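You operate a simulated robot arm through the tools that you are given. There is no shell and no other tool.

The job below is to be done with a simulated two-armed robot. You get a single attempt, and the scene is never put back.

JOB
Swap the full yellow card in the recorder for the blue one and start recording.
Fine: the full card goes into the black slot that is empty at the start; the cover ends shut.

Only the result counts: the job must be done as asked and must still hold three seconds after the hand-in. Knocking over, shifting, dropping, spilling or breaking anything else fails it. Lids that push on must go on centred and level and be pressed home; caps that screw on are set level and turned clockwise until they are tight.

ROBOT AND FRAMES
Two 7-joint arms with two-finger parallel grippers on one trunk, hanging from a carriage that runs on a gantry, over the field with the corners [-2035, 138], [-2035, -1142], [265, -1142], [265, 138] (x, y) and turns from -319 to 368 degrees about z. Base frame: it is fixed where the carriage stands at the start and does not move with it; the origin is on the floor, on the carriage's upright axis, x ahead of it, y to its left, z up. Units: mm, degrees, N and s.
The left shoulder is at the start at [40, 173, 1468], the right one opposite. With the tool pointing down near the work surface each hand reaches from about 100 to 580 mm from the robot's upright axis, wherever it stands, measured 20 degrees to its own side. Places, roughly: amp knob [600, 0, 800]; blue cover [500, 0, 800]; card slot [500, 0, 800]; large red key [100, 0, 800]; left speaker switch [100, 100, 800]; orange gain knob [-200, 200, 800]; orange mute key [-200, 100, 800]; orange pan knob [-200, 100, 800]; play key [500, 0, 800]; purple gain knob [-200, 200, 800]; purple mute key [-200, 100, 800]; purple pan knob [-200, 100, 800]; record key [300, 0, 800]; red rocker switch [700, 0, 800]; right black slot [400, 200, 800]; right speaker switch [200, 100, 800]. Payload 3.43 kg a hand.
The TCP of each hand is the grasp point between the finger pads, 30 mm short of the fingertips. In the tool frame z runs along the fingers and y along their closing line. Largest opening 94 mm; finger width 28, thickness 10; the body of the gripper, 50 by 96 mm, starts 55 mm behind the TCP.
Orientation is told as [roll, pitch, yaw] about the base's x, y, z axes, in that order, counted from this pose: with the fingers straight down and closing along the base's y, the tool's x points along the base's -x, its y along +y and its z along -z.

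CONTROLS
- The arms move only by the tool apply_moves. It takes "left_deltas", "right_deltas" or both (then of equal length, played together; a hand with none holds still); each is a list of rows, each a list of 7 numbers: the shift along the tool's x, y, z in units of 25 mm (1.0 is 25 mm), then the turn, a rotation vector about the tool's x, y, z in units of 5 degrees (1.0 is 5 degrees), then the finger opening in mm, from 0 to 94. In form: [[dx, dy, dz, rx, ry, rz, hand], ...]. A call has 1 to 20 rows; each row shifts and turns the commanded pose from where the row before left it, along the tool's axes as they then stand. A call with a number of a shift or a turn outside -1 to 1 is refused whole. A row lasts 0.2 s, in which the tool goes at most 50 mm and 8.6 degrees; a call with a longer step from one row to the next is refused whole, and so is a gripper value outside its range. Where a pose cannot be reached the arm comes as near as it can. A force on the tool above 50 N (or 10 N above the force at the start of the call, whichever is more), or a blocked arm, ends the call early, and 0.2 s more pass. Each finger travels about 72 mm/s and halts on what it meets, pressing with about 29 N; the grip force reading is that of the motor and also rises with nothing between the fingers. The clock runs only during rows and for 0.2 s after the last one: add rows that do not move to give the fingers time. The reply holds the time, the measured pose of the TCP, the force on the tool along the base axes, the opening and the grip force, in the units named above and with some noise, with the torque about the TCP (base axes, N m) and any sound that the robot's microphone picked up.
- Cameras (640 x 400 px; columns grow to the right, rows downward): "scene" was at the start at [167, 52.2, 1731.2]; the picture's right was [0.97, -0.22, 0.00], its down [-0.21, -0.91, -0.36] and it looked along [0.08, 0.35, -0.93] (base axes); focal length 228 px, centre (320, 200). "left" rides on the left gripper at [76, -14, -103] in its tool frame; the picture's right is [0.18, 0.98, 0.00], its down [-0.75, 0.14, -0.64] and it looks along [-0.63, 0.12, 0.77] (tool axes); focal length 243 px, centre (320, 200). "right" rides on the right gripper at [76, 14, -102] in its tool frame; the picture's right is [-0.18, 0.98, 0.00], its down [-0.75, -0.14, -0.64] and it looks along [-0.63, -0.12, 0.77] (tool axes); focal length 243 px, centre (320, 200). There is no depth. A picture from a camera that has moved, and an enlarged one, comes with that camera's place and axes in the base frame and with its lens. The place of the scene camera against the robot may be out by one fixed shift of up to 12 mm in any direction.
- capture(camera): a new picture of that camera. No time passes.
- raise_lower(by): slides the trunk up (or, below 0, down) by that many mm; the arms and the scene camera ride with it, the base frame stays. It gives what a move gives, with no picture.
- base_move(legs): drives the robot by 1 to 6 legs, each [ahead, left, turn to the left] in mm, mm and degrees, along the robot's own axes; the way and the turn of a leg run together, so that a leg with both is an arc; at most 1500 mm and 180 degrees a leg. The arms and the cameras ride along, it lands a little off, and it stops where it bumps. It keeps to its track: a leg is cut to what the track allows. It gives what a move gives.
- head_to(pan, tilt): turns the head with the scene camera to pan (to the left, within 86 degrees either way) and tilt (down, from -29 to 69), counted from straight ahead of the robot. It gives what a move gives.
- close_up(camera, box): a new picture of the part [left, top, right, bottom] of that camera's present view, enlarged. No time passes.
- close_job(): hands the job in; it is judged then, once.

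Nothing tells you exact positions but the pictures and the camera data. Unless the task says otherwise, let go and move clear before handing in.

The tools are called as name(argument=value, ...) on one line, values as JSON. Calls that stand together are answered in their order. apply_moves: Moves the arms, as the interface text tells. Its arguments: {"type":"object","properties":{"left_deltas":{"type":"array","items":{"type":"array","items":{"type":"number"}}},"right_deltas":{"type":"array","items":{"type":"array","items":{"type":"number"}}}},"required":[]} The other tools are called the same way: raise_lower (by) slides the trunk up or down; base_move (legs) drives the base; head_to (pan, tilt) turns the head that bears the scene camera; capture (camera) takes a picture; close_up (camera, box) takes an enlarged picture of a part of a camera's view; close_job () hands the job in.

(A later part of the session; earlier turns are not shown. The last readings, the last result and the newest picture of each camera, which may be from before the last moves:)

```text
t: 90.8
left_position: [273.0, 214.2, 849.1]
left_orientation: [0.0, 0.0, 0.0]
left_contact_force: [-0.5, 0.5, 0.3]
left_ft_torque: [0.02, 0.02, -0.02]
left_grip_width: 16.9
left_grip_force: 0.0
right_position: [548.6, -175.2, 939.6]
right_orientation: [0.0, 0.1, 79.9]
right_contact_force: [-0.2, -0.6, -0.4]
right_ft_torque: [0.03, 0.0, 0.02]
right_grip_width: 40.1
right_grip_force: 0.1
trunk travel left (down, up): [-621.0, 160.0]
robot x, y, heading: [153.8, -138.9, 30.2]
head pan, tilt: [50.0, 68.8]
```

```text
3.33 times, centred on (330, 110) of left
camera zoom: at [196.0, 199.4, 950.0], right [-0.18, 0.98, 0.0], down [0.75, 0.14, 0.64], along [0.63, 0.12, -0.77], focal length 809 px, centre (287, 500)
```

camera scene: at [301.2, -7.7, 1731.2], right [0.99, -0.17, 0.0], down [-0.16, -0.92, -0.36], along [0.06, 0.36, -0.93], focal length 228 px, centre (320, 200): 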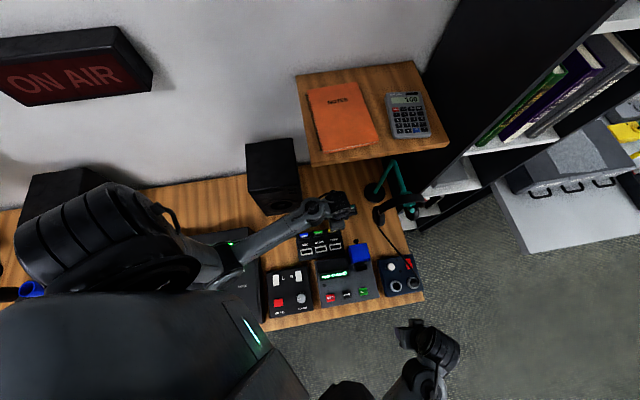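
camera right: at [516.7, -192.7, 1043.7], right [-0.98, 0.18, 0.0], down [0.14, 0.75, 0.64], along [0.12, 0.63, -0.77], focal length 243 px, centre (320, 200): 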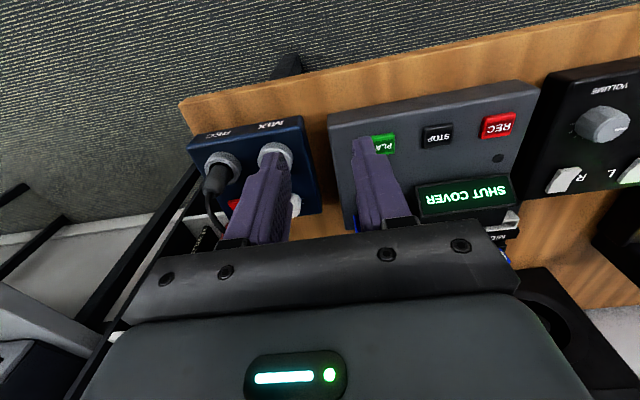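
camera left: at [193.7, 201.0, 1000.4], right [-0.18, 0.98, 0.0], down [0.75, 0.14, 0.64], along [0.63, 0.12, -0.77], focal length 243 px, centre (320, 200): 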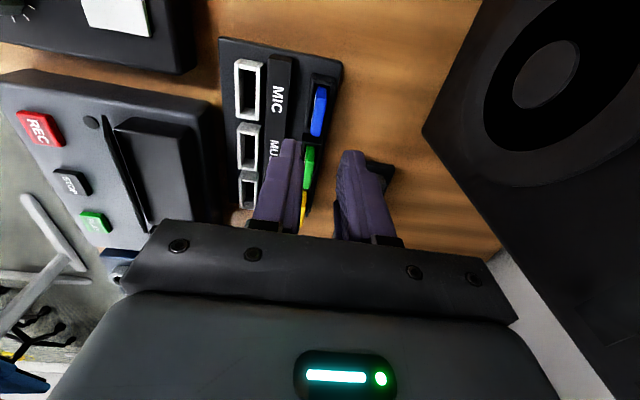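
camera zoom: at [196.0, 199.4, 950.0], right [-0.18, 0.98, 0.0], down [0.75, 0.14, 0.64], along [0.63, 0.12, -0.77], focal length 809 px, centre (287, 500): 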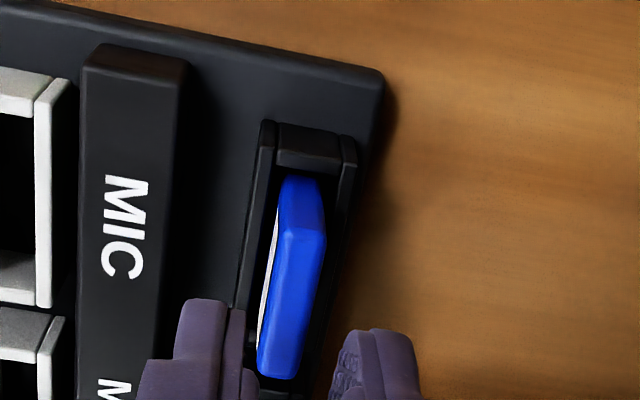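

apply_moves(left_deltas=[[-0.032, 0.044, 0.5, 0, 0, 0, 17], [0, 0, 0.5, 0, 0, 0, 17], [0, 0, 0.4, 0, 0, 0, 17], [0, 0, 0.2, 0, 0, 0, 17], [0, 0, 0, 0, 0, 0, 17]])

close_up(camera="left", box=[270, 70, 390, 190])

```text
t: 92.0
left_position: [273.8, 216.3, 809.1]
left_orientation: [0.0, -0.1, 0.0]
left_contact_force: [-0.9, 0.4, -0.1]
left_ft_torque: [0.0, 0.01, -0.03]
left_grip_width: 17.2
left_grip_force: 0.1
right_position: [547.1, -174.3, 940.7]
right_orientation: [0.0, 0.1, 79.9]
right_contact_force: [0.1, 0.5, -0.2]
right_ft_torque: [-0.02, 0.0, -0.05]
right_grip_width: 40.0
right_grip_force: 0.0
trunk travel left (down, up): [-621.0, 160.0]
robot x, y, heading: [158.9, -143.3, 30.1]
head pan, tilt: [50.0, 68.8]
```

```text
3.33 times, centred on (330, 130) of left
camera zoom: at [197.2, 200.5, 911.1], right [-0.18, 0.98, 0.0], down [0.75, 0.14, 0.64], along [0.63, 0.12, -0.77], focal length 809 px, centre (287, 433)
```

zoom: 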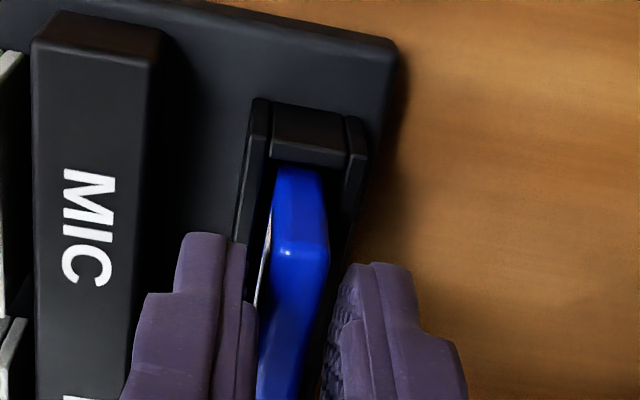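

apply_moves(left_deltas=[[-0.03, 0, 0.2, 0, 0, 0, 17], [0, 0, 0.2, 0, 0, 0, 17], [0, 0, 0, 0, 0, 0, 17], [0, 0, 0, 0, 0, 0, 12], [0, 0, 0, 0, 0, 0, 8], [0, 0, 0, 0, 0, 0, 4], [0, 0, 0, 0, 0, 0, 2], [0, 0, 0, 0, 0, 0, 2]])

close_up(camera="left", box=[270, 70, 390, 190])

```text
t: 93.8
left_position: [275.0, 216.1, 801.1]
left_orientation: [0.0, 0.0, 0.0]
left_contact_force: [-0.6, -0.1, 1.0]
left_ft_torque: [-0.05, 0.03, 0.0]
left_grip_width: 8.6
left_grip_force: 28.9
right_position: [548.9, -175.0, 940.4]
right_orientation: [0.0, 0.0, 80.0]
right_contact_force: [-0.3, -0.9, -0.2]
right_ft_torque: [-0.01, -0.01, 0.01]
right_grip_width: 39.8
right_grip_force: 0.0
trunk travel left (down, up): [-621.0, 160.0]
robot x, y, heading: [157.7, -135.3, 30.1]
head pan, tilt: [50.0, 68.8]
```

```text
3.33 times, centred on (330, 130) of left
camera zoom: at [197.7, 200.5, 901.0], right [-0.18, 0.98, 0.0], down [0.75, 0.14, 0.64], along [0.63, 0.12, -0.77], focal length 809 px, centre (287, 433)
```

zoom: 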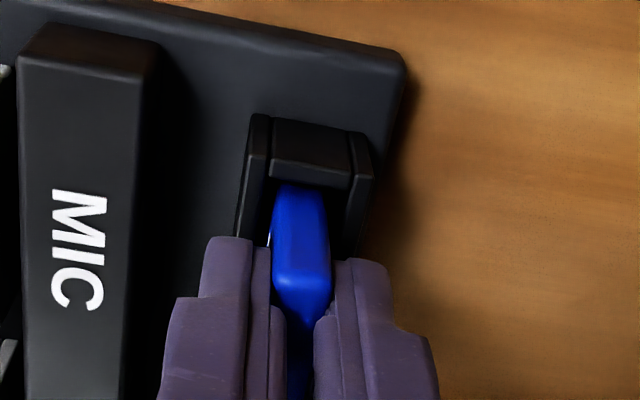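

The blue card is gripped. I'll lift it straight out of the MIC slot and check how it sits in the fingers.

apply_moves(left_deltas=[[0, 0, -0.2, 0, 0, 0, 2], [0, 0, -0.4, 0, 0, 0, 2], [0, 0, -0.4, 0, 0, 0, 2], [0, 0, -0.4, 0, 0, 0, 2], [0, 0, -0.4, 0, 0, 0, 2], [0, 0, -0.6, 0, 0, 0, 2], [0, 0, -0.6, 0, 0, 0, 2], [0, 0, -0.6, 0, 0, 0, 2], [0, 0, 0, 0, 0, 0, 2]])

close_up(camera="left", box=[270, 70, 390, 190])

capture(camera="scene")

```text
t: 95.8
left_position: [274.5, 216.4, 887.6]
left_orientation: [-0.1, 0.0, -0.1]
left_contact_force: [-0.1, 0.0, -0.2]
left_ft_torque: [0.0, 0.0, -0.02]
left_grip_width: 8.9
left_grip_force: 29.6
right_position: [548.6, -175.2, 940.4]
right_orientation: [-0.1, 0.0, 79.9]
right_contact_force: [-0.1, -0.3, 0.5]
right_ft_torque: [0.0, -0.01, 0.02]
right_grip_width: 40.3
right_grip_force: 0.1
trunk travel left (down, up): [-621.0, 160.0]
robot x, y, heading: [160.3, -141.0, 29.8]
head pan, tilt: [50.0, 68.8]
```

```text
3.33 times, centred on (330, 130) of left
camera zoom: at [197.8, 201.1, 989.7], right [-0.18, 0.98, 0.0], down [0.75, 0.14, 0.64], along [0.63, 0.12, -0.77], focal length 809 px, centre (287, 433)
```

zoom: 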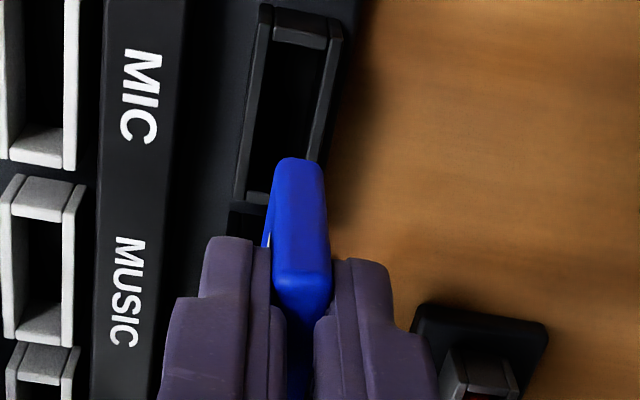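

```text
taken
camera scene: at [301.2, -7.7, 1731.2], right [0.99, -0.17, 0.0], down [-0.16, -0.92, -0.36], along [0.06, 0.36, -0.93], focal length 228 px, centre (320, 200)
```

scene: 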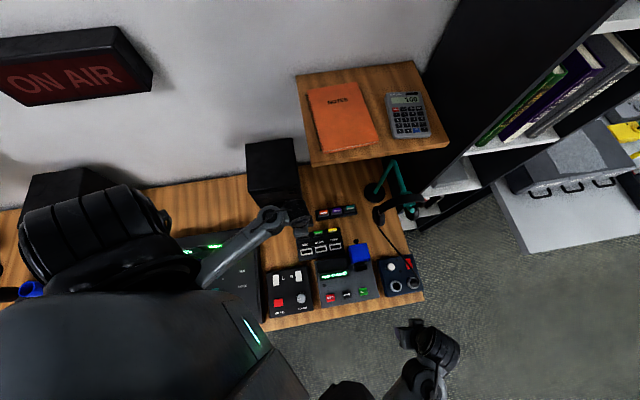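

The blue card sits in the grip much like the yellow did. I'll raise it and carry it back to the point above the recorder socket.

apply_moves(left_deltas=[[0, 0, -0.71, 0, 0, 0, 2], [0, 0, -0.71, 0, 0, 0, 2], [-0.9156, -0.7627, 0, 0, 0, 0, 2], [-0.9156, -0.7627, 0, 0, 0, 0, 2], [-0.9156, -0.7627, 0, 0, 0, 0, 2], [-0.9156, -0.7627, 0, 0, 0, 0, 2], [-0.9156, -0.7627, 0, 0, 0, 0, 2], [-0.9156, -0.7627, 0, 0, 0, 0, 2], [-0.9156, -0.7627, 0, 0, 0, 0, 2], [-0.9156, -0.7627, 0, 0, 0, 0, 2], [-0.9156, -0.7627, 0, 0, 0, 0, 2], [0, 0, 0, 0, 0, 0, 2]])

capture(camera="left")

close_up(camera="left", box=[270, 50, 390, 170])

```text
t: 98.4
left_position: [479.8, 43.7, 926.6]
left_orientation: [0.1, 0.0, 0.0]
left_contact_force: [-0.3, 0.4, -0.1]
left_ft_torque: [-0.01, 0.01, -0.02]
left_grip_width: 8.7
left_grip_force: 29.4
right_position: [547.8, -173.7, 940.4]
right_orientation: [0.0, 0.0, 80.0]
right_contact_force: [0.0, -0.3, -0.1]
right_ft_torque: [-0.02, 0.01, 0.01]
right_grip_width: 39.9
right_grip_force: 0.0
trunk travel left (down, up): [-621.0, 160.0]
robot x, y, heading: [160.5, -144.3, 30.2]
head pan, tilt: [50.0, 68.8]
```

```text
taken
camera left: at [403.2, 28.5, 1027.7], right [-0.18, 0.98, 0.0], down [0.75, 0.14, 0.64], along [0.63, 0.12, -0.77], focal length 243 px, centre (320, 200)
```

left: 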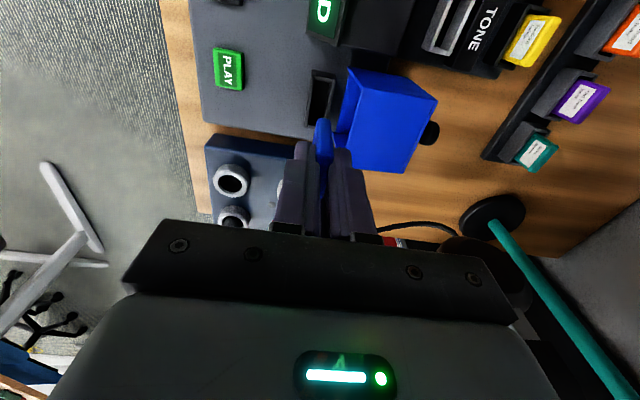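

```text
3.33 times, centred on (330, 110) of left
camera zoom: at [403.2, 28.5, 1027.7], right [-0.18, 0.98, 0.0], down [0.75, 0.14, 0.64], along [0.63, 0.12, -0.77], focal length 809 px, centre (287, 500)
```

zoom: 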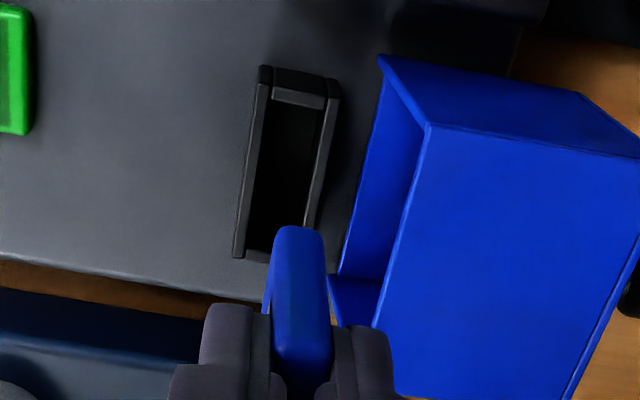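

Aligned with the recorder socket to within about 2 mm in x and under 1 mm in y. I'll lower to just above the rim and check.

apply_moves(left_deltas=[[-0.02, 0, 0.6, 0, 0, 0, 2], [0, 0, 0.6, 0, 0, 0, 2], [0, 0, 0.6, 0, 0, 0, 2], [0, 0, 0.6, 0, 0, 0, 2], [0, 0, 0.4, 0, 0, 0, 2], [0, 0, 0, 0, 0, 0, 2]])

close_up(camera="left", box=[270, 70, 390, 190])

```text
t: 99.8
left_position: [482.4, 42.4, 855.1]
left_orientation: [0.0, 0.0, -0.1]
left_contact_force: [0.0, 0.0, -0.2]
left_ft_torque: [0.01, -0.01, 0.0]
left_grip_width: 8.5
left_grip_force: 29.0
right_position: [548.1, -174.4, 941.2]
right_orientation: [0.0, -0.1, 79.9]
right_contact_force: [0.4, -0.7, 0.3]
right_ft_torque: [0.03, 0.02, -0.01]
right_grip_width: 40.1
right_grip_force: 0.1
trunk travel left (down, up): [-621.0, 160.0]
robot x, y, heading: [158.4, -140.3, 29.7]
head pan, tilt: [50.0, 68.8]
```

```text
3.33 times, centred on (330, 130) of left
camera zoom: at [404.1, 29.0, 956.7], right [-0.18, 0.98, 0.0], down [0.75, 0.14, 0.64], along [0.63, 0.12, -0.77], focal length 809 px, centre (287, 433)
```

zoom: 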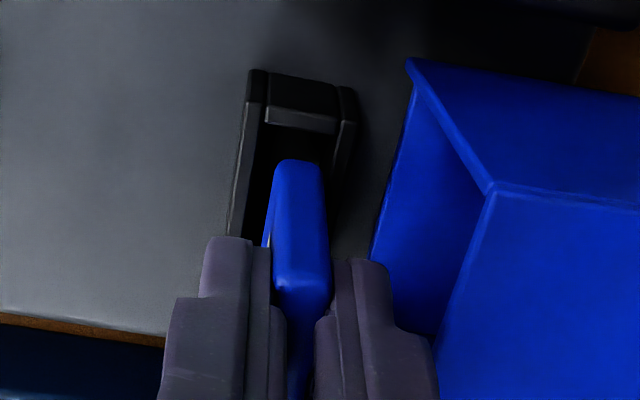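

apply_moves(left_deltas=[[0, -0.02, 0.12, 0, 0, 0, 2], [0, 0, 0.15, 0, 0, 0, 2], [0, 0, 0.15, 0, 0, 0, 2], [0, 0, 0.15, 0, 0, 0, 2], [0, 0, 0, 0, 0, 0, 2]])

close_up(camera="left", box=[270, 70, 390, 190])

```text
t: 101.0
left_position: [480.5, 43.0, 839.4]
left_orientation: [0.0, -0.1, 0.1]
left_contact_force: [0.8, -0.3, -0.6]
left_ft_torque: [0.0, 0.01, -0.01]
left_grip_width: 8.5
left_grip_force: 29.5
right_position: [547.8, -173.9, 940.6]
right_orientation: [0.0, 0.1, 79.9]
right_contact_force: [1.1, -0.4, 0.0]
right_ft_torque: [0.02, -0.02, -0.05]
right_grip_width: 39.8
right_grip_force: 0.1
trunk travel left (down, up): [-621.0, 160.0]
robot x, y, heading: [159.7, -140.3, 30.3]
head pan, tilt: [50.0, 68.8]
```

```text
3.33 times, centred on (330, 130) of left
camera zoom: at [404.6, 27.7, 942.5], right [-0.18, 0.98, 0.0], down [0.75, 0.14, 0.64], along [0.63, 0.12, -0.77], focal length 809 px, centre (287, 433)
```

zoom: 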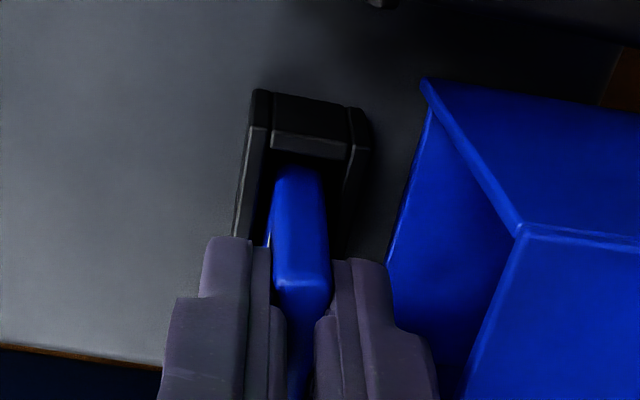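

apply_moves(left_deltas=[[0, 0, 0.1, 0, 0, 0, 2], [0, 0, 0.1, 0, 0, 0, 2], [0, 0, 0.06, 0, 0, 0, 2], [0, 0, 0, 0, 0, 0, 2]])

```text
t: 102.0
left_position: [482.4, 43.0, 835.6]
left_orientation: [-0.1, 0.0, 0.0]
left_contact_force: [-0.3, 0.9, 0.6]
left_ft_torque: [0.02, 0.02, -0.01]
left_grip_width: 8.6
left_grip_force: 28.5
right_position: [547.8, -174.3, 940.2]
right_orientation: [0.0, -0.1, 79.9]
right_contact_force: [0.5, 0.1, 0.1]
right_ft_torque: [-0.02, 0.01, -0.03]
right_grip_width: 39.9
right_grip_force: 0.1
trunk travel left (down, up): [-621.0, 160.0]
robot x, y, heading: [157.8, -139.3, 30.2]
head pan, tilt: [50.0, 68.8]
```

apply_moves(left_deltas=[[0, 0, 0.06, 0, 0, 0, 2], [0, 0, 0.06, 0, 0, 0, 2], [0, 0, 0.04, 0, 0, 0, 2], [0, 0, 0, 0, 0, 0, 2]])

close_up(camera="left", box=[270, 70, 390, 190])

```text
t: 103.0
left_position: [482.1, 43.3, 831.7]
left_orientation: [-0.1, -0.1, 0.0]
left_contact_force: [-8.0, -2.3, 25.2]
left_ft_torque: [-0.1, 0.31, -0.02]
left_grip_width: 9.1
left_grip_force: 28.7
right_position: [548.4, -174.1, 940.6]
right_orientation: [-0.1, 0.1, 80.0]
right_contact_force: [0.3, -0.4, -0.1]
right_ft_torque: [0.03, 0.01, 0.01]
right_grip_width: 39.9
right_grip_force: 0.0
trunk travel left (down, up): [-621.0, 160.0]
robot x, y, heading: [155.4, -143.1, 30.2]
head pan, tilt: [50.0, 68.8]
```

```text
3.33 times, centred on (330, 130) of left
camera zoom: at [404.7, 28.1, 933.3], right [-0.18, 0.98, 0.0], down [0.75, 0.14, 0.64], along [0.63, 0.12, -0.77], focal length 809 px, centre (287, 433)
```

zoom: 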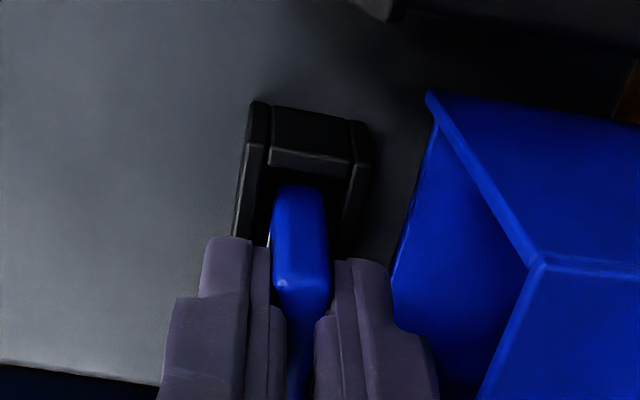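

The blue card is seated at the same depth the yellow had. I'll relieve the pressure, release and rise.

apply_moves(left_deltas=[[0, 0, -0.08, 0, 0, 0, 2], [0, 0, 0, 0, 0, 0, 6], [0, 0, 0, 0, 0, 0, 10], [0, 0, 0, 0, 0, 0, 14], [0, 0, 0, 0, 0, 0, 17], [0, 0, 0, 0, 0, 0, 17]])

apply_moves(left_deltas=[[0, 0, -0.4, 0, 0, 0, 17], [0, 0, -0.6, 0, 0, 0, 17], [0, 0, -0.8, 0, 0, 0, 17], [0, 0, -0.8, 0, 0, 0, 17], [0, 0, -0.8, 0, 0, 0, 17], [0, 0, 0, 0, 0, 0, 17]])

capture(camera="left")

close_up(camera="left", box=[250, 50, 410, 200])

```text
t: 104.4
left_position: [481.2, 42.3, 832.9]
left_orientation: [0.0, 0.0, 0.0]
left_contact_force: [0.1, 0.7, 1.3]
left_ft_torque: [-0.03, 0.0, 0.0]
left_grip_width: 17.4
left_grip_force: 0.0
right_position: [548.2, -174.9, 940.0]
right_orientation: [0.1, 0.0, 80.0]
right_contact_force: [-0.4, 0.0, -0.3]
right_ft_torque: [0.0, -0.01, -0.01]
right_grip_width: 40.1
right_grip_force: 0.0
trunk travel left (down, up): [-621.0, 160.0]
robot x, y, heading: [159.3, -141.4, 30.2]
head pan, tilt: [50.0, 68.8]
```

```text
t: 105.8
left_position: [481.5, 43.5, 917.7]
left_orientation: [0.0, 0.0, 0.1]
left_contact_force: [0.3, 0.2, 0.1]
left_ft_torque: [0.0, 0.01, 0.0]
left_grip_width: 16.9
left_grip_force: 0.2
right_position: [546.7, -175.7, 939.9]
right_orientation: [0.0, 0.1, 79.9]
right_contact_force: [-0.1, -0.2, -0.7]
right_ft_torque: [0.0, 0.02, -0.02]
right_grip_width: 40.0
right_grip_force: 0.0
trunk travel left (down, up): [-621.0, 160.0]
robot x, y, heading: [160.0, -141.2, 30.0]
head pan, tilt: [50.0, 68.8]
```

```text
taken
camera left: at [405.3, 27.7, 1019.8], right [-0.18, 0.98, 0.0], down [0.75, 0.14, 0.64], along [0.63, 0.12, -0.77], focal length 243 px, centre (320, 200)
```

left: 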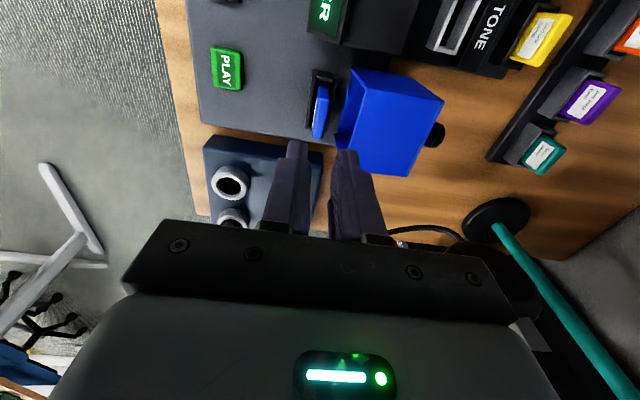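

```text
2.67 times, centred on (330, 125) of left
camera zoom: at [405.3, 27.7, 1019.8], right [-0.18, 0.98, 0.0], down [0.75, 0.14, 0.64], along [0.63, 0.12, -0.77], focal length 647 px, centre (293, 400)
```

zoom: 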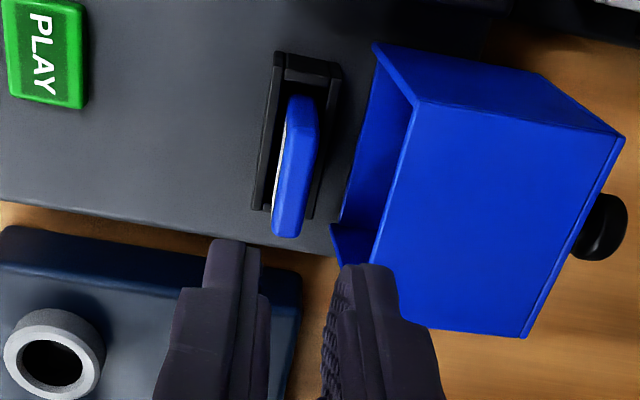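

The blue card is in place in the recorder. Before closing the cover I'll check the headphones' position and the open cover from all cameras.

capture(camera="right")

close_up(camera="scene", box=[340, 170, 440, 310])

close_up(camera="left", box=[330, 50, 560, 300])

```text
taken
camera right: at [520.9, -248.0, 1043.8], right [-0.94, 0.35, 0.0], down [0.27, 0.72, 0.64], along [0.23, 0.6, -0.77], focal length 243 px, centre (320, 200)
```

right: 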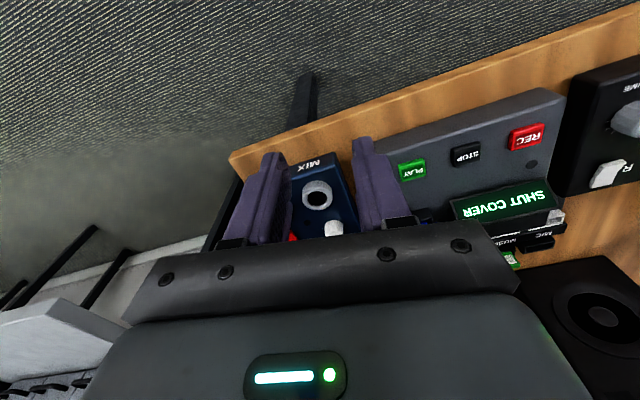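

```text
2.86 times, centred on (390, 240) of scene
camera zoom: at [301.2, -7.8, 1731.2], right [0.99, -0.17, 0.0], down [-0.16, -0.92, -0.36], along [0.06, 0.36, -0.93], focal length 653 px, centre (120, 86)
```

zoom: 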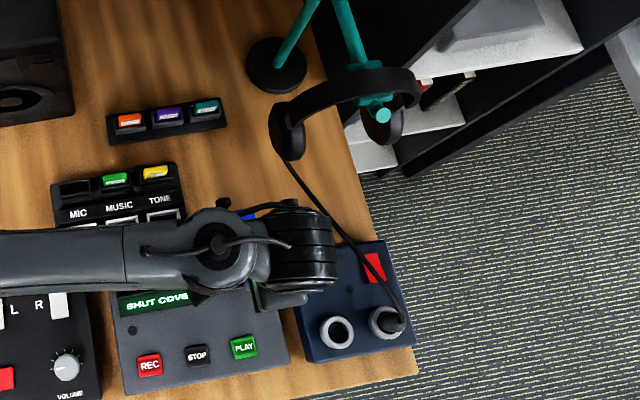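

```text
1.60 times, centred on (445, 175) of left
camera zoom: at [405.3, 27.7, 1019.8], right [-0.18, 0.98, 0.0], down [0.75, 0.14, 0.64], along [0.63, 0.12, -0.77], focal length 388 px, centre (120, 240)
```

zoom: 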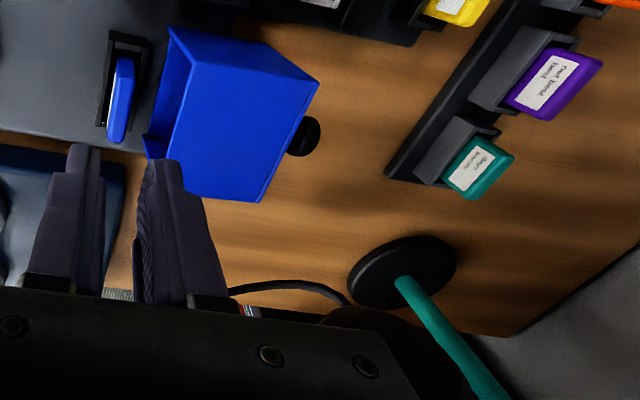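

The cover's weight rests open, so I'll close it by pushing its raised back face near the top, toward the front, with the left hand's closed fingers beside the knob at x about 452. First I'll go up and over to behind it.

apply_moves(left_deltas=[[0, 0, -0.4, 0, 0, 0, 10], [0.197, 0.843, 0, 0, 0, 0, 5], [0.197, 0.843, 0, 0, 0, 0, 0], [0.197, 0.843, 0, 0, 0, 0, 0], [0.197, 0.843, 0, 0, 0, 0, 0], [0.197, 0.843, 0, 0, 0, 0, 0], [0.197, 0.843, 0, 0, 0, 0, 0], [0, 0, 0, 0, 0, 0, 0]])

capture(camera="left")

close_up(camera="scene", box=[340, 200, 440, 300])

```text
t: 107.6
left_position: [452.6, 170.1, 927.4]
left_orientation: [0.0, 0.0, 0.1]
left_contact_force: [-1.0, 0.1, -0.9]
left_ft_torque: [0.01, -0.02, -0.03]
left_grip_width: 0.0
left_grip_force: 28.7
right_position: [548.0, -176.3, 940.1]
right_orientation: [0.0, 0.0, 79.9]
right_contact_force: [0.5, -0.2, 0.7]
right_ft_torque: [-0.01, -0.03, 0.01]
right_grip_width: 39.9
right_grip_force: 0.1
trunk travel left (down, up): [-621.0, 160.0]
robot x, y, heading: [153.1, -140.7, 30.0]
head pan, tilt: [50.0, 68.8]
```

```text
taken
camera left: at [375.2, 155.7, 1028.5], right [-0.18, 0.98, 0.0], down [0.75, 0.14, 0.64], along [0.63, 0.12, -0.77], focal length 243 px, centre (320, 200)
```

left: 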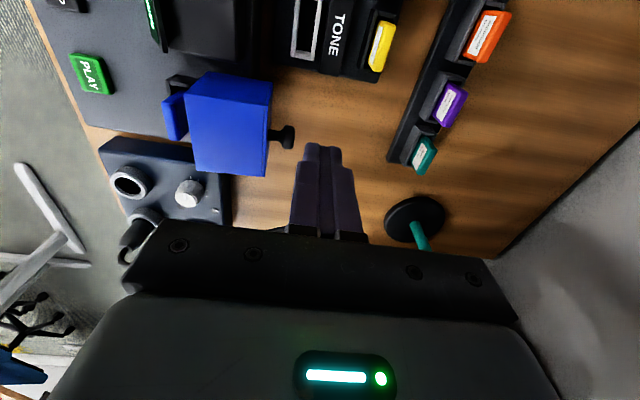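

```text
4.00 times, centred on (390, 250) of scene
camera zoom: at [301.2, -7.8, 1731.2], right [0.99, -0.17, 0.0], down [-0.16, -0.92, -0.36], along [0.06, 0.36, -0.93], focal length 914 px, centre (40, 0)
```

zoom: 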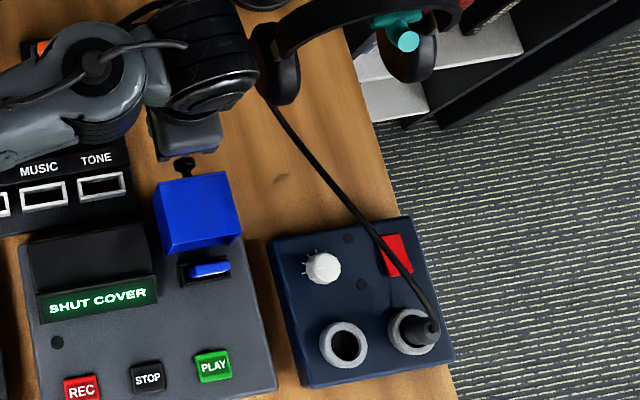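

close_up(camera="left", box=[150, 50, 350, 210])

```text
2.50 times, centred on (250, 130) of left
camera zoom: at [375.2, 155.7, 1028.5], right [-0.18, 0.98, 0.0], down [0.75, 0.14, 0.64], along [0.63, 0.12, -0.77], focal length 606 px, centre (495, 375)
```

zoom: 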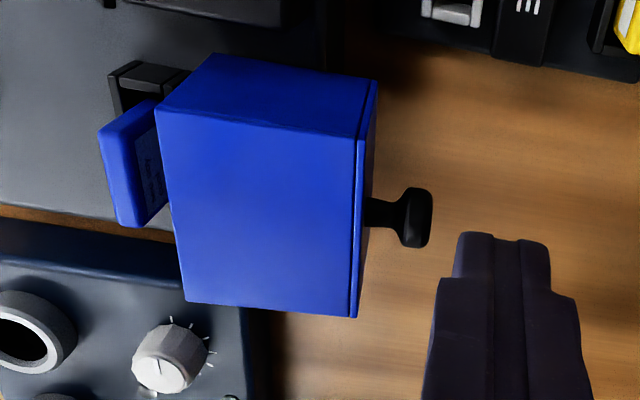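

The hood's back face runs from about (120, 763) to (126, 827) in (y, z). I'll lower the closed fingers behind it, beside the knob.

apply_moves(left_deltas=[[0.04, 0, 0.68, 0, 0, 0, 0], [0, 0, 0.68, 0, 0, 0, 0], [0, 0, 0.68, 0, 0, 0, 0], [0, 0, 0.68, 0, 0, 0, 0], [0, 0, 0.68, 0, 0, 0, 0], [0, 0, 0, 0, 0, 0, 0]])

capture(camera="left")

```text
t: 109.0
left_position: [451.0, 171.0, 842.3]
left_orientation: [0.0, 0.0, 0.0]
left_contact_force: [-0.9, -0.3, -0.2]
left_ft_torque: [-0.04, 0.0, -0.02]
left_grip_width: 0.0
left_grip_force: 28.9
right_position: [547.9, -175.5, 941.2]
right_orientation: [0.1, -0.1, 79.9]
right_contact_force: [0.1, -0.3, -0.5]
right_ft_torque: [-0.02, 0.02, -0.01]
right_grip_width: 40.1
right_grip_force: 0.0
trunk travel left (down, up): [-621.0, 160.0]
robot x, y, heading: [156.8, -142.7, 30.0]
head pan, tilt: [50.0, 68.8]
```

```text
taken
camera left: at [374.0, 155.6, 944.1], right [-0.18, 0.98, 0.0], down [0.75, 0.14, 0.64], along [0.63, 0.12, -0.77], focal length 243 px, centre (320, 200)
```

left: 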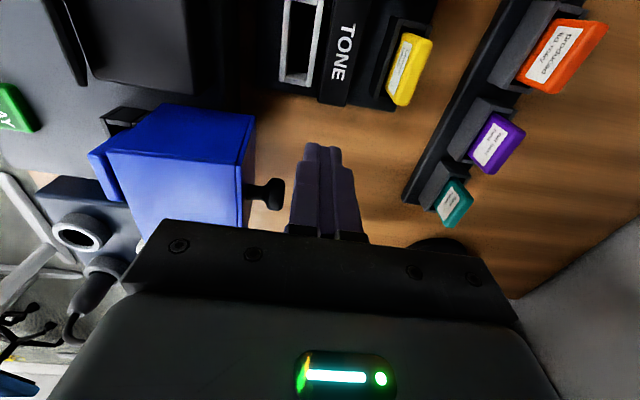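

apply_moves(left_deltas=[[0, -0.64, 0, 0, 0, 0, 0], [0, -0.6, 0, 0, 0, 0, 0], [0, -0.18, 0, 0, 0, 0, 0], [0, -0.352, -0.408, 0, 0, 0, 0], [0, 0, 0, 0, 0, 0, 0]])

capture(camera="left")

```text
t: 110.2
left_position: [450.0, 127.4, 853.7]
left_orientation: [0.2, -0.1, 0.0]
left_contact_force: [0.2, 9.0, 5.9]
left_ft_torque: [0.19, 0.0, 0.02]
left_grip_width: 0.0
left_grip_force: 28.9
right_position: [549.0, -172.6, 940.6]
right_orientation: [0.0, -0.1, 79.9]
right_contact_force: [0.1, 0.3, 0.0]
right_ft_torque: [-0.02, 0.01, -0.01]
right_grip_width: 39.9
right_grip_force: 0.1
trunk travel left (down, up): [-621.0, 160.0]
robot x, y, heading: [161.1, -140.4, 30.2]
head pan, tilt: [50.0, 68.8]
```

```text
taken
camera left: at [373.9, 112.2, 954.6], right [-0.18, 0.98, 0.0], down [0.75, 0.14, 0.64], along [0.63, 0.12, -0.77], focal length 243 px, centre (320, 200)
```

left: 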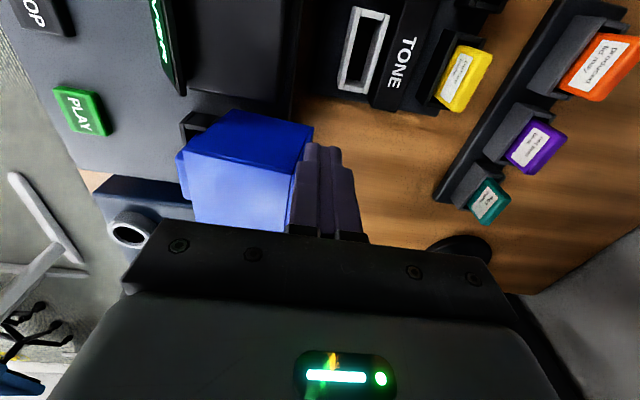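

Contact is light (about 10 N) and the hood is starting to turn. I'll continue along the arc.

apply_moves(left_deltas=[[0, -0.416, -0.344, 0, 0, 0, 0], [0, -0.468, -0.264, 0, 0, 0, 0], [0, 0, 0, 0, 0, 0, 0]])

capture(camera="left")

close_up(camera="scene", box=[340, 200, 440, 300])

```text
t: 111.0
left_position: [451.7, 107.4, 870.3]
left_orientation: [0.1, 0.0, 0.1]
left_contact_force: [-5.8, 11.4, 22.0]
left_ft_torque: [0.14, 0.05, -0.03]
left_grip_width: 0.1
left_grip_force: 28.3
right_position: [548.7, -171.6, 940.7]
right_orientation: [0.0, -0.1, 79.8]
right_contact_force: [0.8, -0.8, -0.1]
right_ft_torque: [0.0, -0.02, 0.0]
right_grip_width: 40.0
right_grip_force: 0.1
trunk travel left (down, up): [-621.0, 160.0]
robot x, y, heading: [158.2, -136.8, 30.1]
head pan, tilt: [50.0, 68.8]
```

```text
taken
camera left: at [374.2, 91.6, 970.6], right [-0.18, 0.98, 0.0], down [0.75, 0.14, 0.64], along [0.63, 0.12, -0.77], focal length 243 px, centre (320, 200)
```

left: 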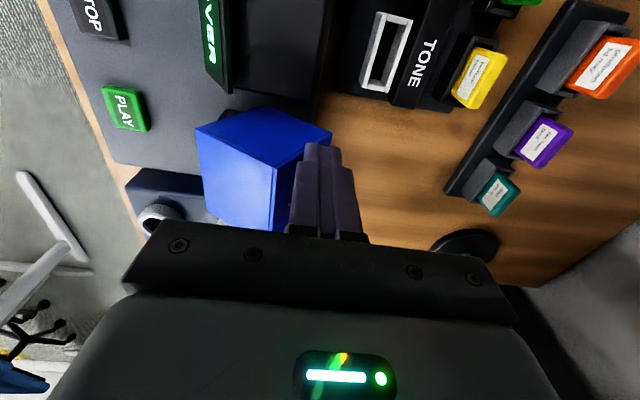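

```text
4.00 times, centred on (390, 250) of scene
camera zoom: at [301.1, -6.4, 1731.7], right [0.99, -0.17, 0.0], down [-0.16, -0.92, -0.36], along [0.06, 0.36, -0.93], focal length 914 px, centre (40, 0)
```

zoom: 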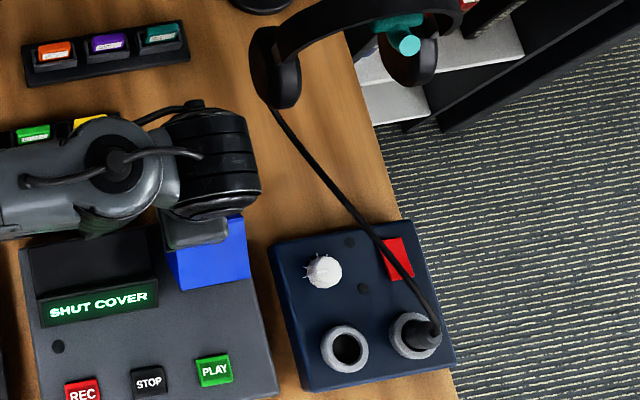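

close_up(camera="left", box=[170, 80, 370, 240])

capture(camera="right")

```text
2.50 times, centred on (270, 160) of left
camera zoom: at [374.2, 91.6, 970.6], right [-0.18, 0.98, 0.0], down [0.75, 0.14, 0.64], along [0.63, 0.12, -0.77], focal length 606 px, centre (445, 300)
```

zoom: 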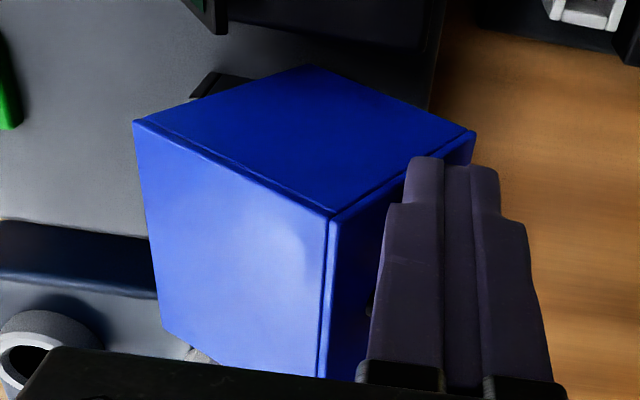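

```text
taken
camera right: at [520.7, -244.9, 1043.7], right [-0.94, 0.35, 0.0], down [0.27, 0.72, 0.64], along [0.23, 0.6, -0.77], focal length 243 px, centre (320, 200)
```

right: 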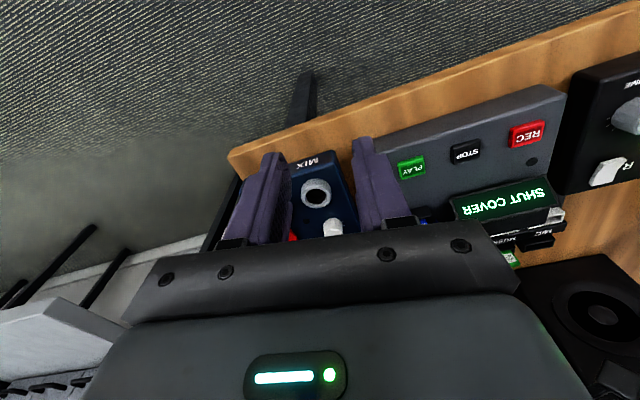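

The hood is now at about 59°, measured from its side-wall corners. A little more with an extra upward component takes it past its balance point.

apply_moves(left_deltas=[[0, -0.4, -0.3, 0, 0, 0, 0], [0, -0.44, -0.12, 0, 0, 0, 0], [0, 0, 0, 0, 0, 0, 0]])

capture(camera="left")

```text
t: 111.8
left_position: [450.7, 82.0, 878.0]
left_orientation: [0.0, 0.2, 0.0]
left_contact_force: [0.8, -0.1, -0.7]
left_ft_torque: [0.05, 0.0, -0.02]
left_grip_width: 0.2
left_grip_force: 28.5
right_position: [547.2, -174.0, 939.6]
right_orientation: [0.0, 0.0, 79.9]
right_contact_force: [0.0, 0.0, 0.1]
right_ft_torque: [-0.02, 0.04, 0.05]
right_grip_width: 40.0
right_grip_force: 0.0
trunk travel left (down, up): [-621.0, 160.0]
robot x, y, heading: [156.4, -138.3, 30.0]
head pan, tilt: [50.0, 68.8]
```

```text
taken
camera left: at [373.8, 66.4, 979.4], right [-0.18, 0.98, 0.0], down [0.75, 0.14, 0.64], along [0.63, 0.12, -0.77], focal length 243 px, centre (320, 200)
```

left: 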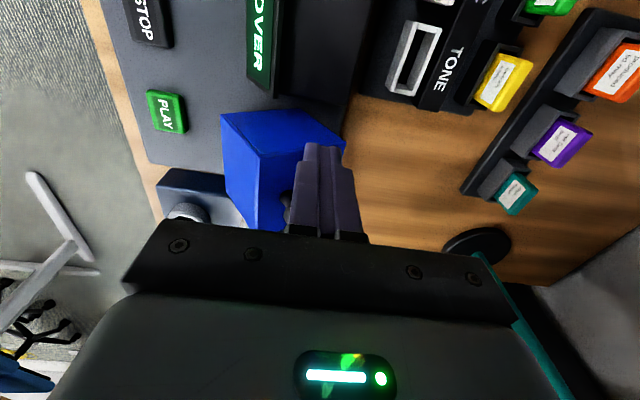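

apply_moves(left_deltas=[[0, 0, -0.1, 0, 0, 0, 0], [0, 0, 0, 0, 0, 0, 0], [0, 0, 0, 0, 0, 0, 0]])

close_up(camera="left", box=[170, 80, 370, 240])

```text
t: 112.6
left_position: [450.5, 82.4, 881.7]
left_orientation: [0.0, 0.0, 0.1]
left_contact_force: [0.7, 0.7, 0.3]
left_ft_torque: [-0.01, -0.01, 0.0]
left_grip_width: 0.0
left_grip_force: 29.2
right_position: [548.1, -174.3, 940.4]
right_orientation: [0.0, 0.1, 79.9]
right_contact_force: [-0.2, 0.1, 0.1]
right_ft_torque: [0.02, 0.0, -0.01]
right_grip_width: 40.1
right_grip_force: 0.0
trunk travel left (down, up): [-621.0, 160.0]
robot x, y, heading: [159.2, -144.9, 30.5]
head pan, tilt: [50.0, 68.8]
```

```text
2.50 times, centred on (270, 160) of left
camera zoom: at [374.2, 67.2, 982.6], right [-0.18, 0.98, 0.0], down [0.75, 0.14, 0.64], along [0.63, 0.12, -0.77], focal length 606 px, centre (445, 300)
```

zoom: 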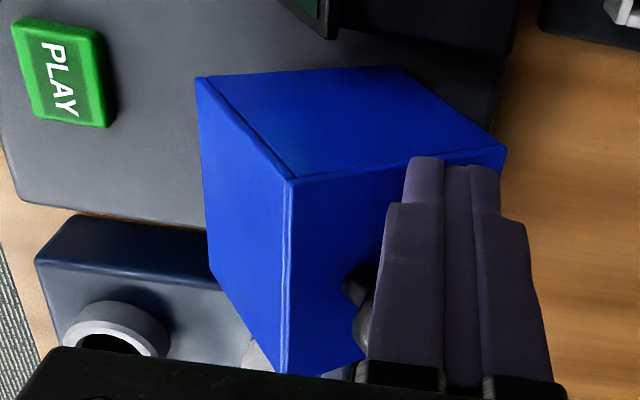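

apply_moves(left_deltas=[[0, 0, -0.2, 0, 0, 0, 0], [0, 0, 0, 0, 0, 0, 0], [0, 0, 0, 0, 0, 0, 0], [0, 0, 0, 0, 0, 0, 0], [0, 0, 0, 0, 0, 0, 0]])

capture(camera="left")

close_up(camera="left", box=[170, 60, 370, 220])

```text
t: 113.8
left_position: [450.4, 81.4, 885.9]
left_orientation: [-0.1, 0.0, 0.0]
left_contact_force: [0.5, 0.2, -0.4]
left_ft_torque: [-0.01, 0.0, 0.04]
left_grip_width: 0.1
left_grip_force: 29.1
right_position: [548.6, -174.5, 941.3]
right_orientation: [0.0, 0.0, 79.9]
right_contact_force: [0.1, -0.3, 0.2]
right_ft_torque: [-0.01, -0.02, 0.01]
right_grip_width: 40.1
right_grip_force: 0.0
trunk travel left (down, up): [-621.0, 160.0]
robot x, y, heading: [160.0, -139.7, 30.2]
head pan, tilt: [50.0, 68.8]
```

```text
taken
camera left: at [373.8, 67.1, 987.8], right [-0.18, 0.98, 0.0], down [0.75, 0.14, 0.64], along [0.63, 0.12, -0.77], focal length 243 px, centre (320, 200)
```

left: 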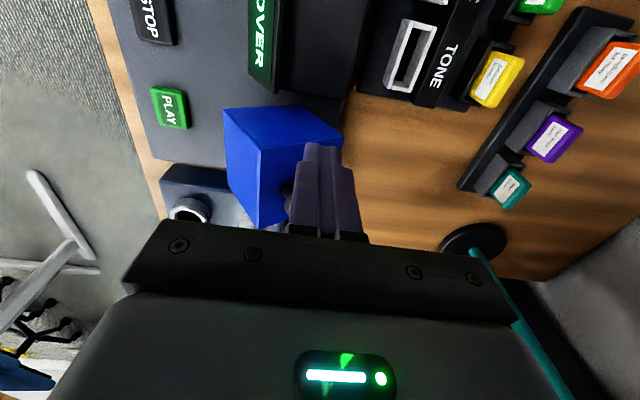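

```text
2.50 times, centred on (270, 140) of left
camera zoom: at [373.8, 67.1, 987.8], right [-0.18, 0.98, 0.0], down [0.75, 0.14, 0.64], along [0.63, 0.12, -0.77], focal length 606 px, centre (445, 350)
```

zoom: 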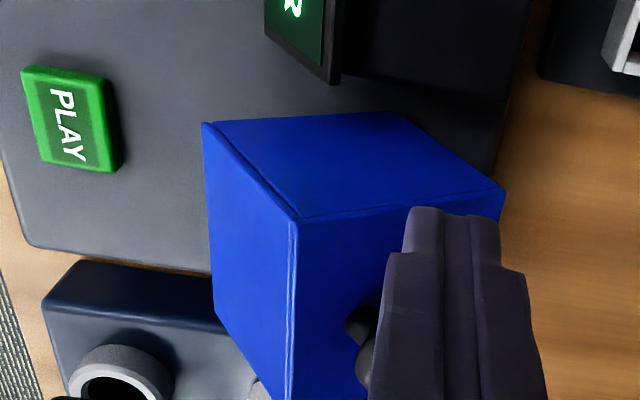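

The hinge has enough friction to hold the cover near 35°, so I can close it under control. I'll keep pushing near the front edge of its top, along its arc.

apply_moves(left_deltas=[[0, -0.4, 0, 0, 0, 0, 0], [0, -0.408, 0.16, 0, 0, 0, 0], [0, -0.284, 0.052, 0, 0, 0, 0], [0, -0.272, 0.072, 0, 0, 0, 0], [0, 0, 0, 0, 0, 0, 0]])

capture(camera="left")

close_up(camera="left", box=[170, 60, 370, 220])

```text
t: 115.0
left_position: [450.9, 48.3, 879.1]
left_orientation: [-0.2, -0.1, -0.1]
left_contact_force: [-1.9, -5.2, 10.6]
left_ft_torque: [-0.23, 0.04, -0.06]
left_grip_width: 0.0
left_grip_force: 28.3
right_position: [548.6, -175.8, 939.9]
right_orientation: [-0.1, 0.0, 79.9]
right_contact_force: [0.4, -0.2, -0.7]
right_ft_torque: [0.01, 0.01, 0.02]
right_grip_width: 40.1
right_grip_force: 0.1
trunk travel left (down, up): [-621.0, 160.0]
robot x, y, heading: [156.6, -142.8, 30.3]
head pan, tilt: [50.0, 68.8]
```

```text
taken
camera left: at [374.9, 33.0, 980.5], right [-0.18, 0.98, 0.0], down [0.75, 0.14, 0.64], along [0.63, 0.12, -0.77], focal length 243 px, centre (320, 200)
```

left: 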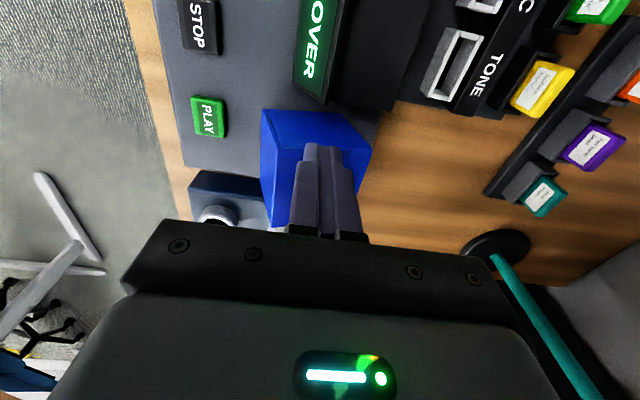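

```text
2.50 times, centred on (270, 140) of left
camera zoom: at [374.9, 33.0, 980.5], right [-0.18, 0.98, 0.0], down [0.75, 0.14, 0.64], along [0.63, 0.12, -0.77], focal length 606 px, centre (445, 350)
```

zoom: 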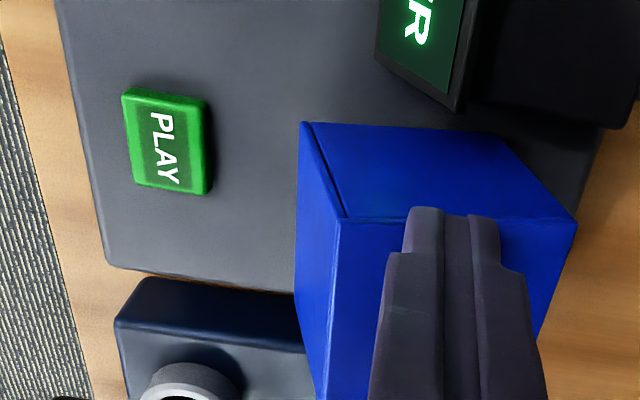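

apply_moves(left_deltas=[[0, -0.4, 0.16, 0, 0, 0, 0], [0, -0.36, 0.2, 0, 0, 0, 0], [0, 0, 0, 0, 0, 0, 0]])

close_up(camera="left", box=[170, 60, 370, 220])

```text
t: 115.8
left_position: [452.7, 29.0, 868.7]
left_orientation: [0.0, 0.1, 0.1]
left_contact_force: [0.0, -1.0, -0.6]
left_ft_torque: [0.03, 0.0, 0.01]
left_grip_width: 0.0
left_grip_force: 28.9
right_position: [549.6, -173.9, 940.5]
right_orientation: [0.0, -0.1, 79.9]
right_contact_force: [0.4, 0.6, 1.2]
right_ft_torque: [0.01, 0.01, -0.01]
right_grip_width: 39.9
right_grip_force: 0.0
trunk travel left (down, up): [-621.0, 160.0]
robot x, y, heading: [155.4, -137.7, 30.2]
head pan, tilt: [50.0, 68.8]
```

```text
2.50 times, centred on (270, 140) of left
camera zoom: at [374.9, 14.7, 969.8], right [-0.18, 0.98, 0.0], down [0.75, 0.14, 0.64], along [0.63, 0.12, -0.77], focal length 606 px, centre (445, 350)
```

zoom: 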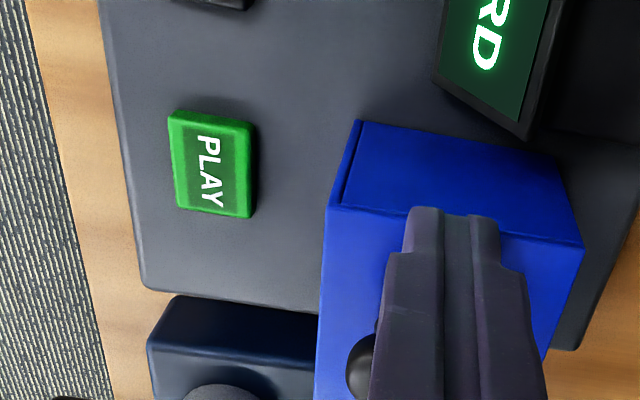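

The cover appears shut and the display has changed. I'll press lightly on its front top to make sure it's fully home, then look at the display.

apply_moves(left_deltas=[[0, -0.2, 0.08, 0, 0, 0, 0], [0, 0, 0.1, 0, 0, 0, 0], [0, 0, 0.1, 0, 0, 0, 0], [0, 0, 0, 0, 0, 0, 0]])

capture(camera="left")

capture(camera="right")

```text
t: 116.7
left_position: [450.1, 26.6, 865.6]
left_orientation: [0.0, 0.0, 0.1]
left_contact_force: [-12.9, 3.8, 27.6]
left_ft_torque: [0.21, 0.51, 0.07]
left_grip_width: 0.0
left_grip_force: 28.5
right_position: [545.6, -173.1, 940.9]
right_orientation: [0.1, -0.1, 79.9]
right_contact_force: [-0.6, 0.5, 0.2]
right_ft_torque: [0.01, -0.02, -0.03]
right_grip_width: 40.0
right_grip_force: 0.0
trunk travel left (down, up): [-621.0, 160.0]
robot x, y, heading: [159.6, -137.2, 29.8]
head pan, tilt: [50.0, 68.8]
stopped in row 4 (left hand): the force on the tool passed its limit at 52 N (the readings are from after the stop); the commanded pose is now the measured one
```

```text
taken
camera left: at [374.2, 11.2, 967.8], right [-0.19, 0.98, 0.0], down [0.75, 0.14, 0.64], along [0.63, 0.12, -0.77], focal length 243 px, centre (320, 200)
```

left: 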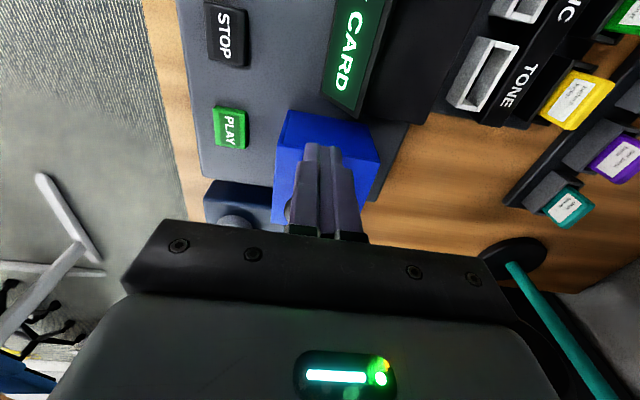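

```text
taken
camera right: at [518.7, -246.2, 1043.3], right [-0.94, 0.35, 0.0], down [0.27, 0.72, 0.64], along [0.23, 0.6, -0.77], focal length 243 px, centre (320, 200)
```

right: 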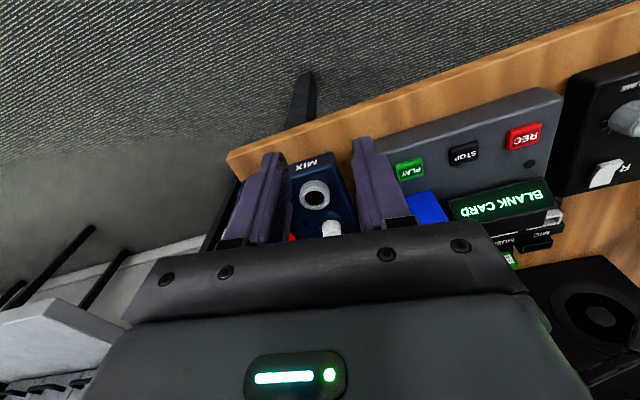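

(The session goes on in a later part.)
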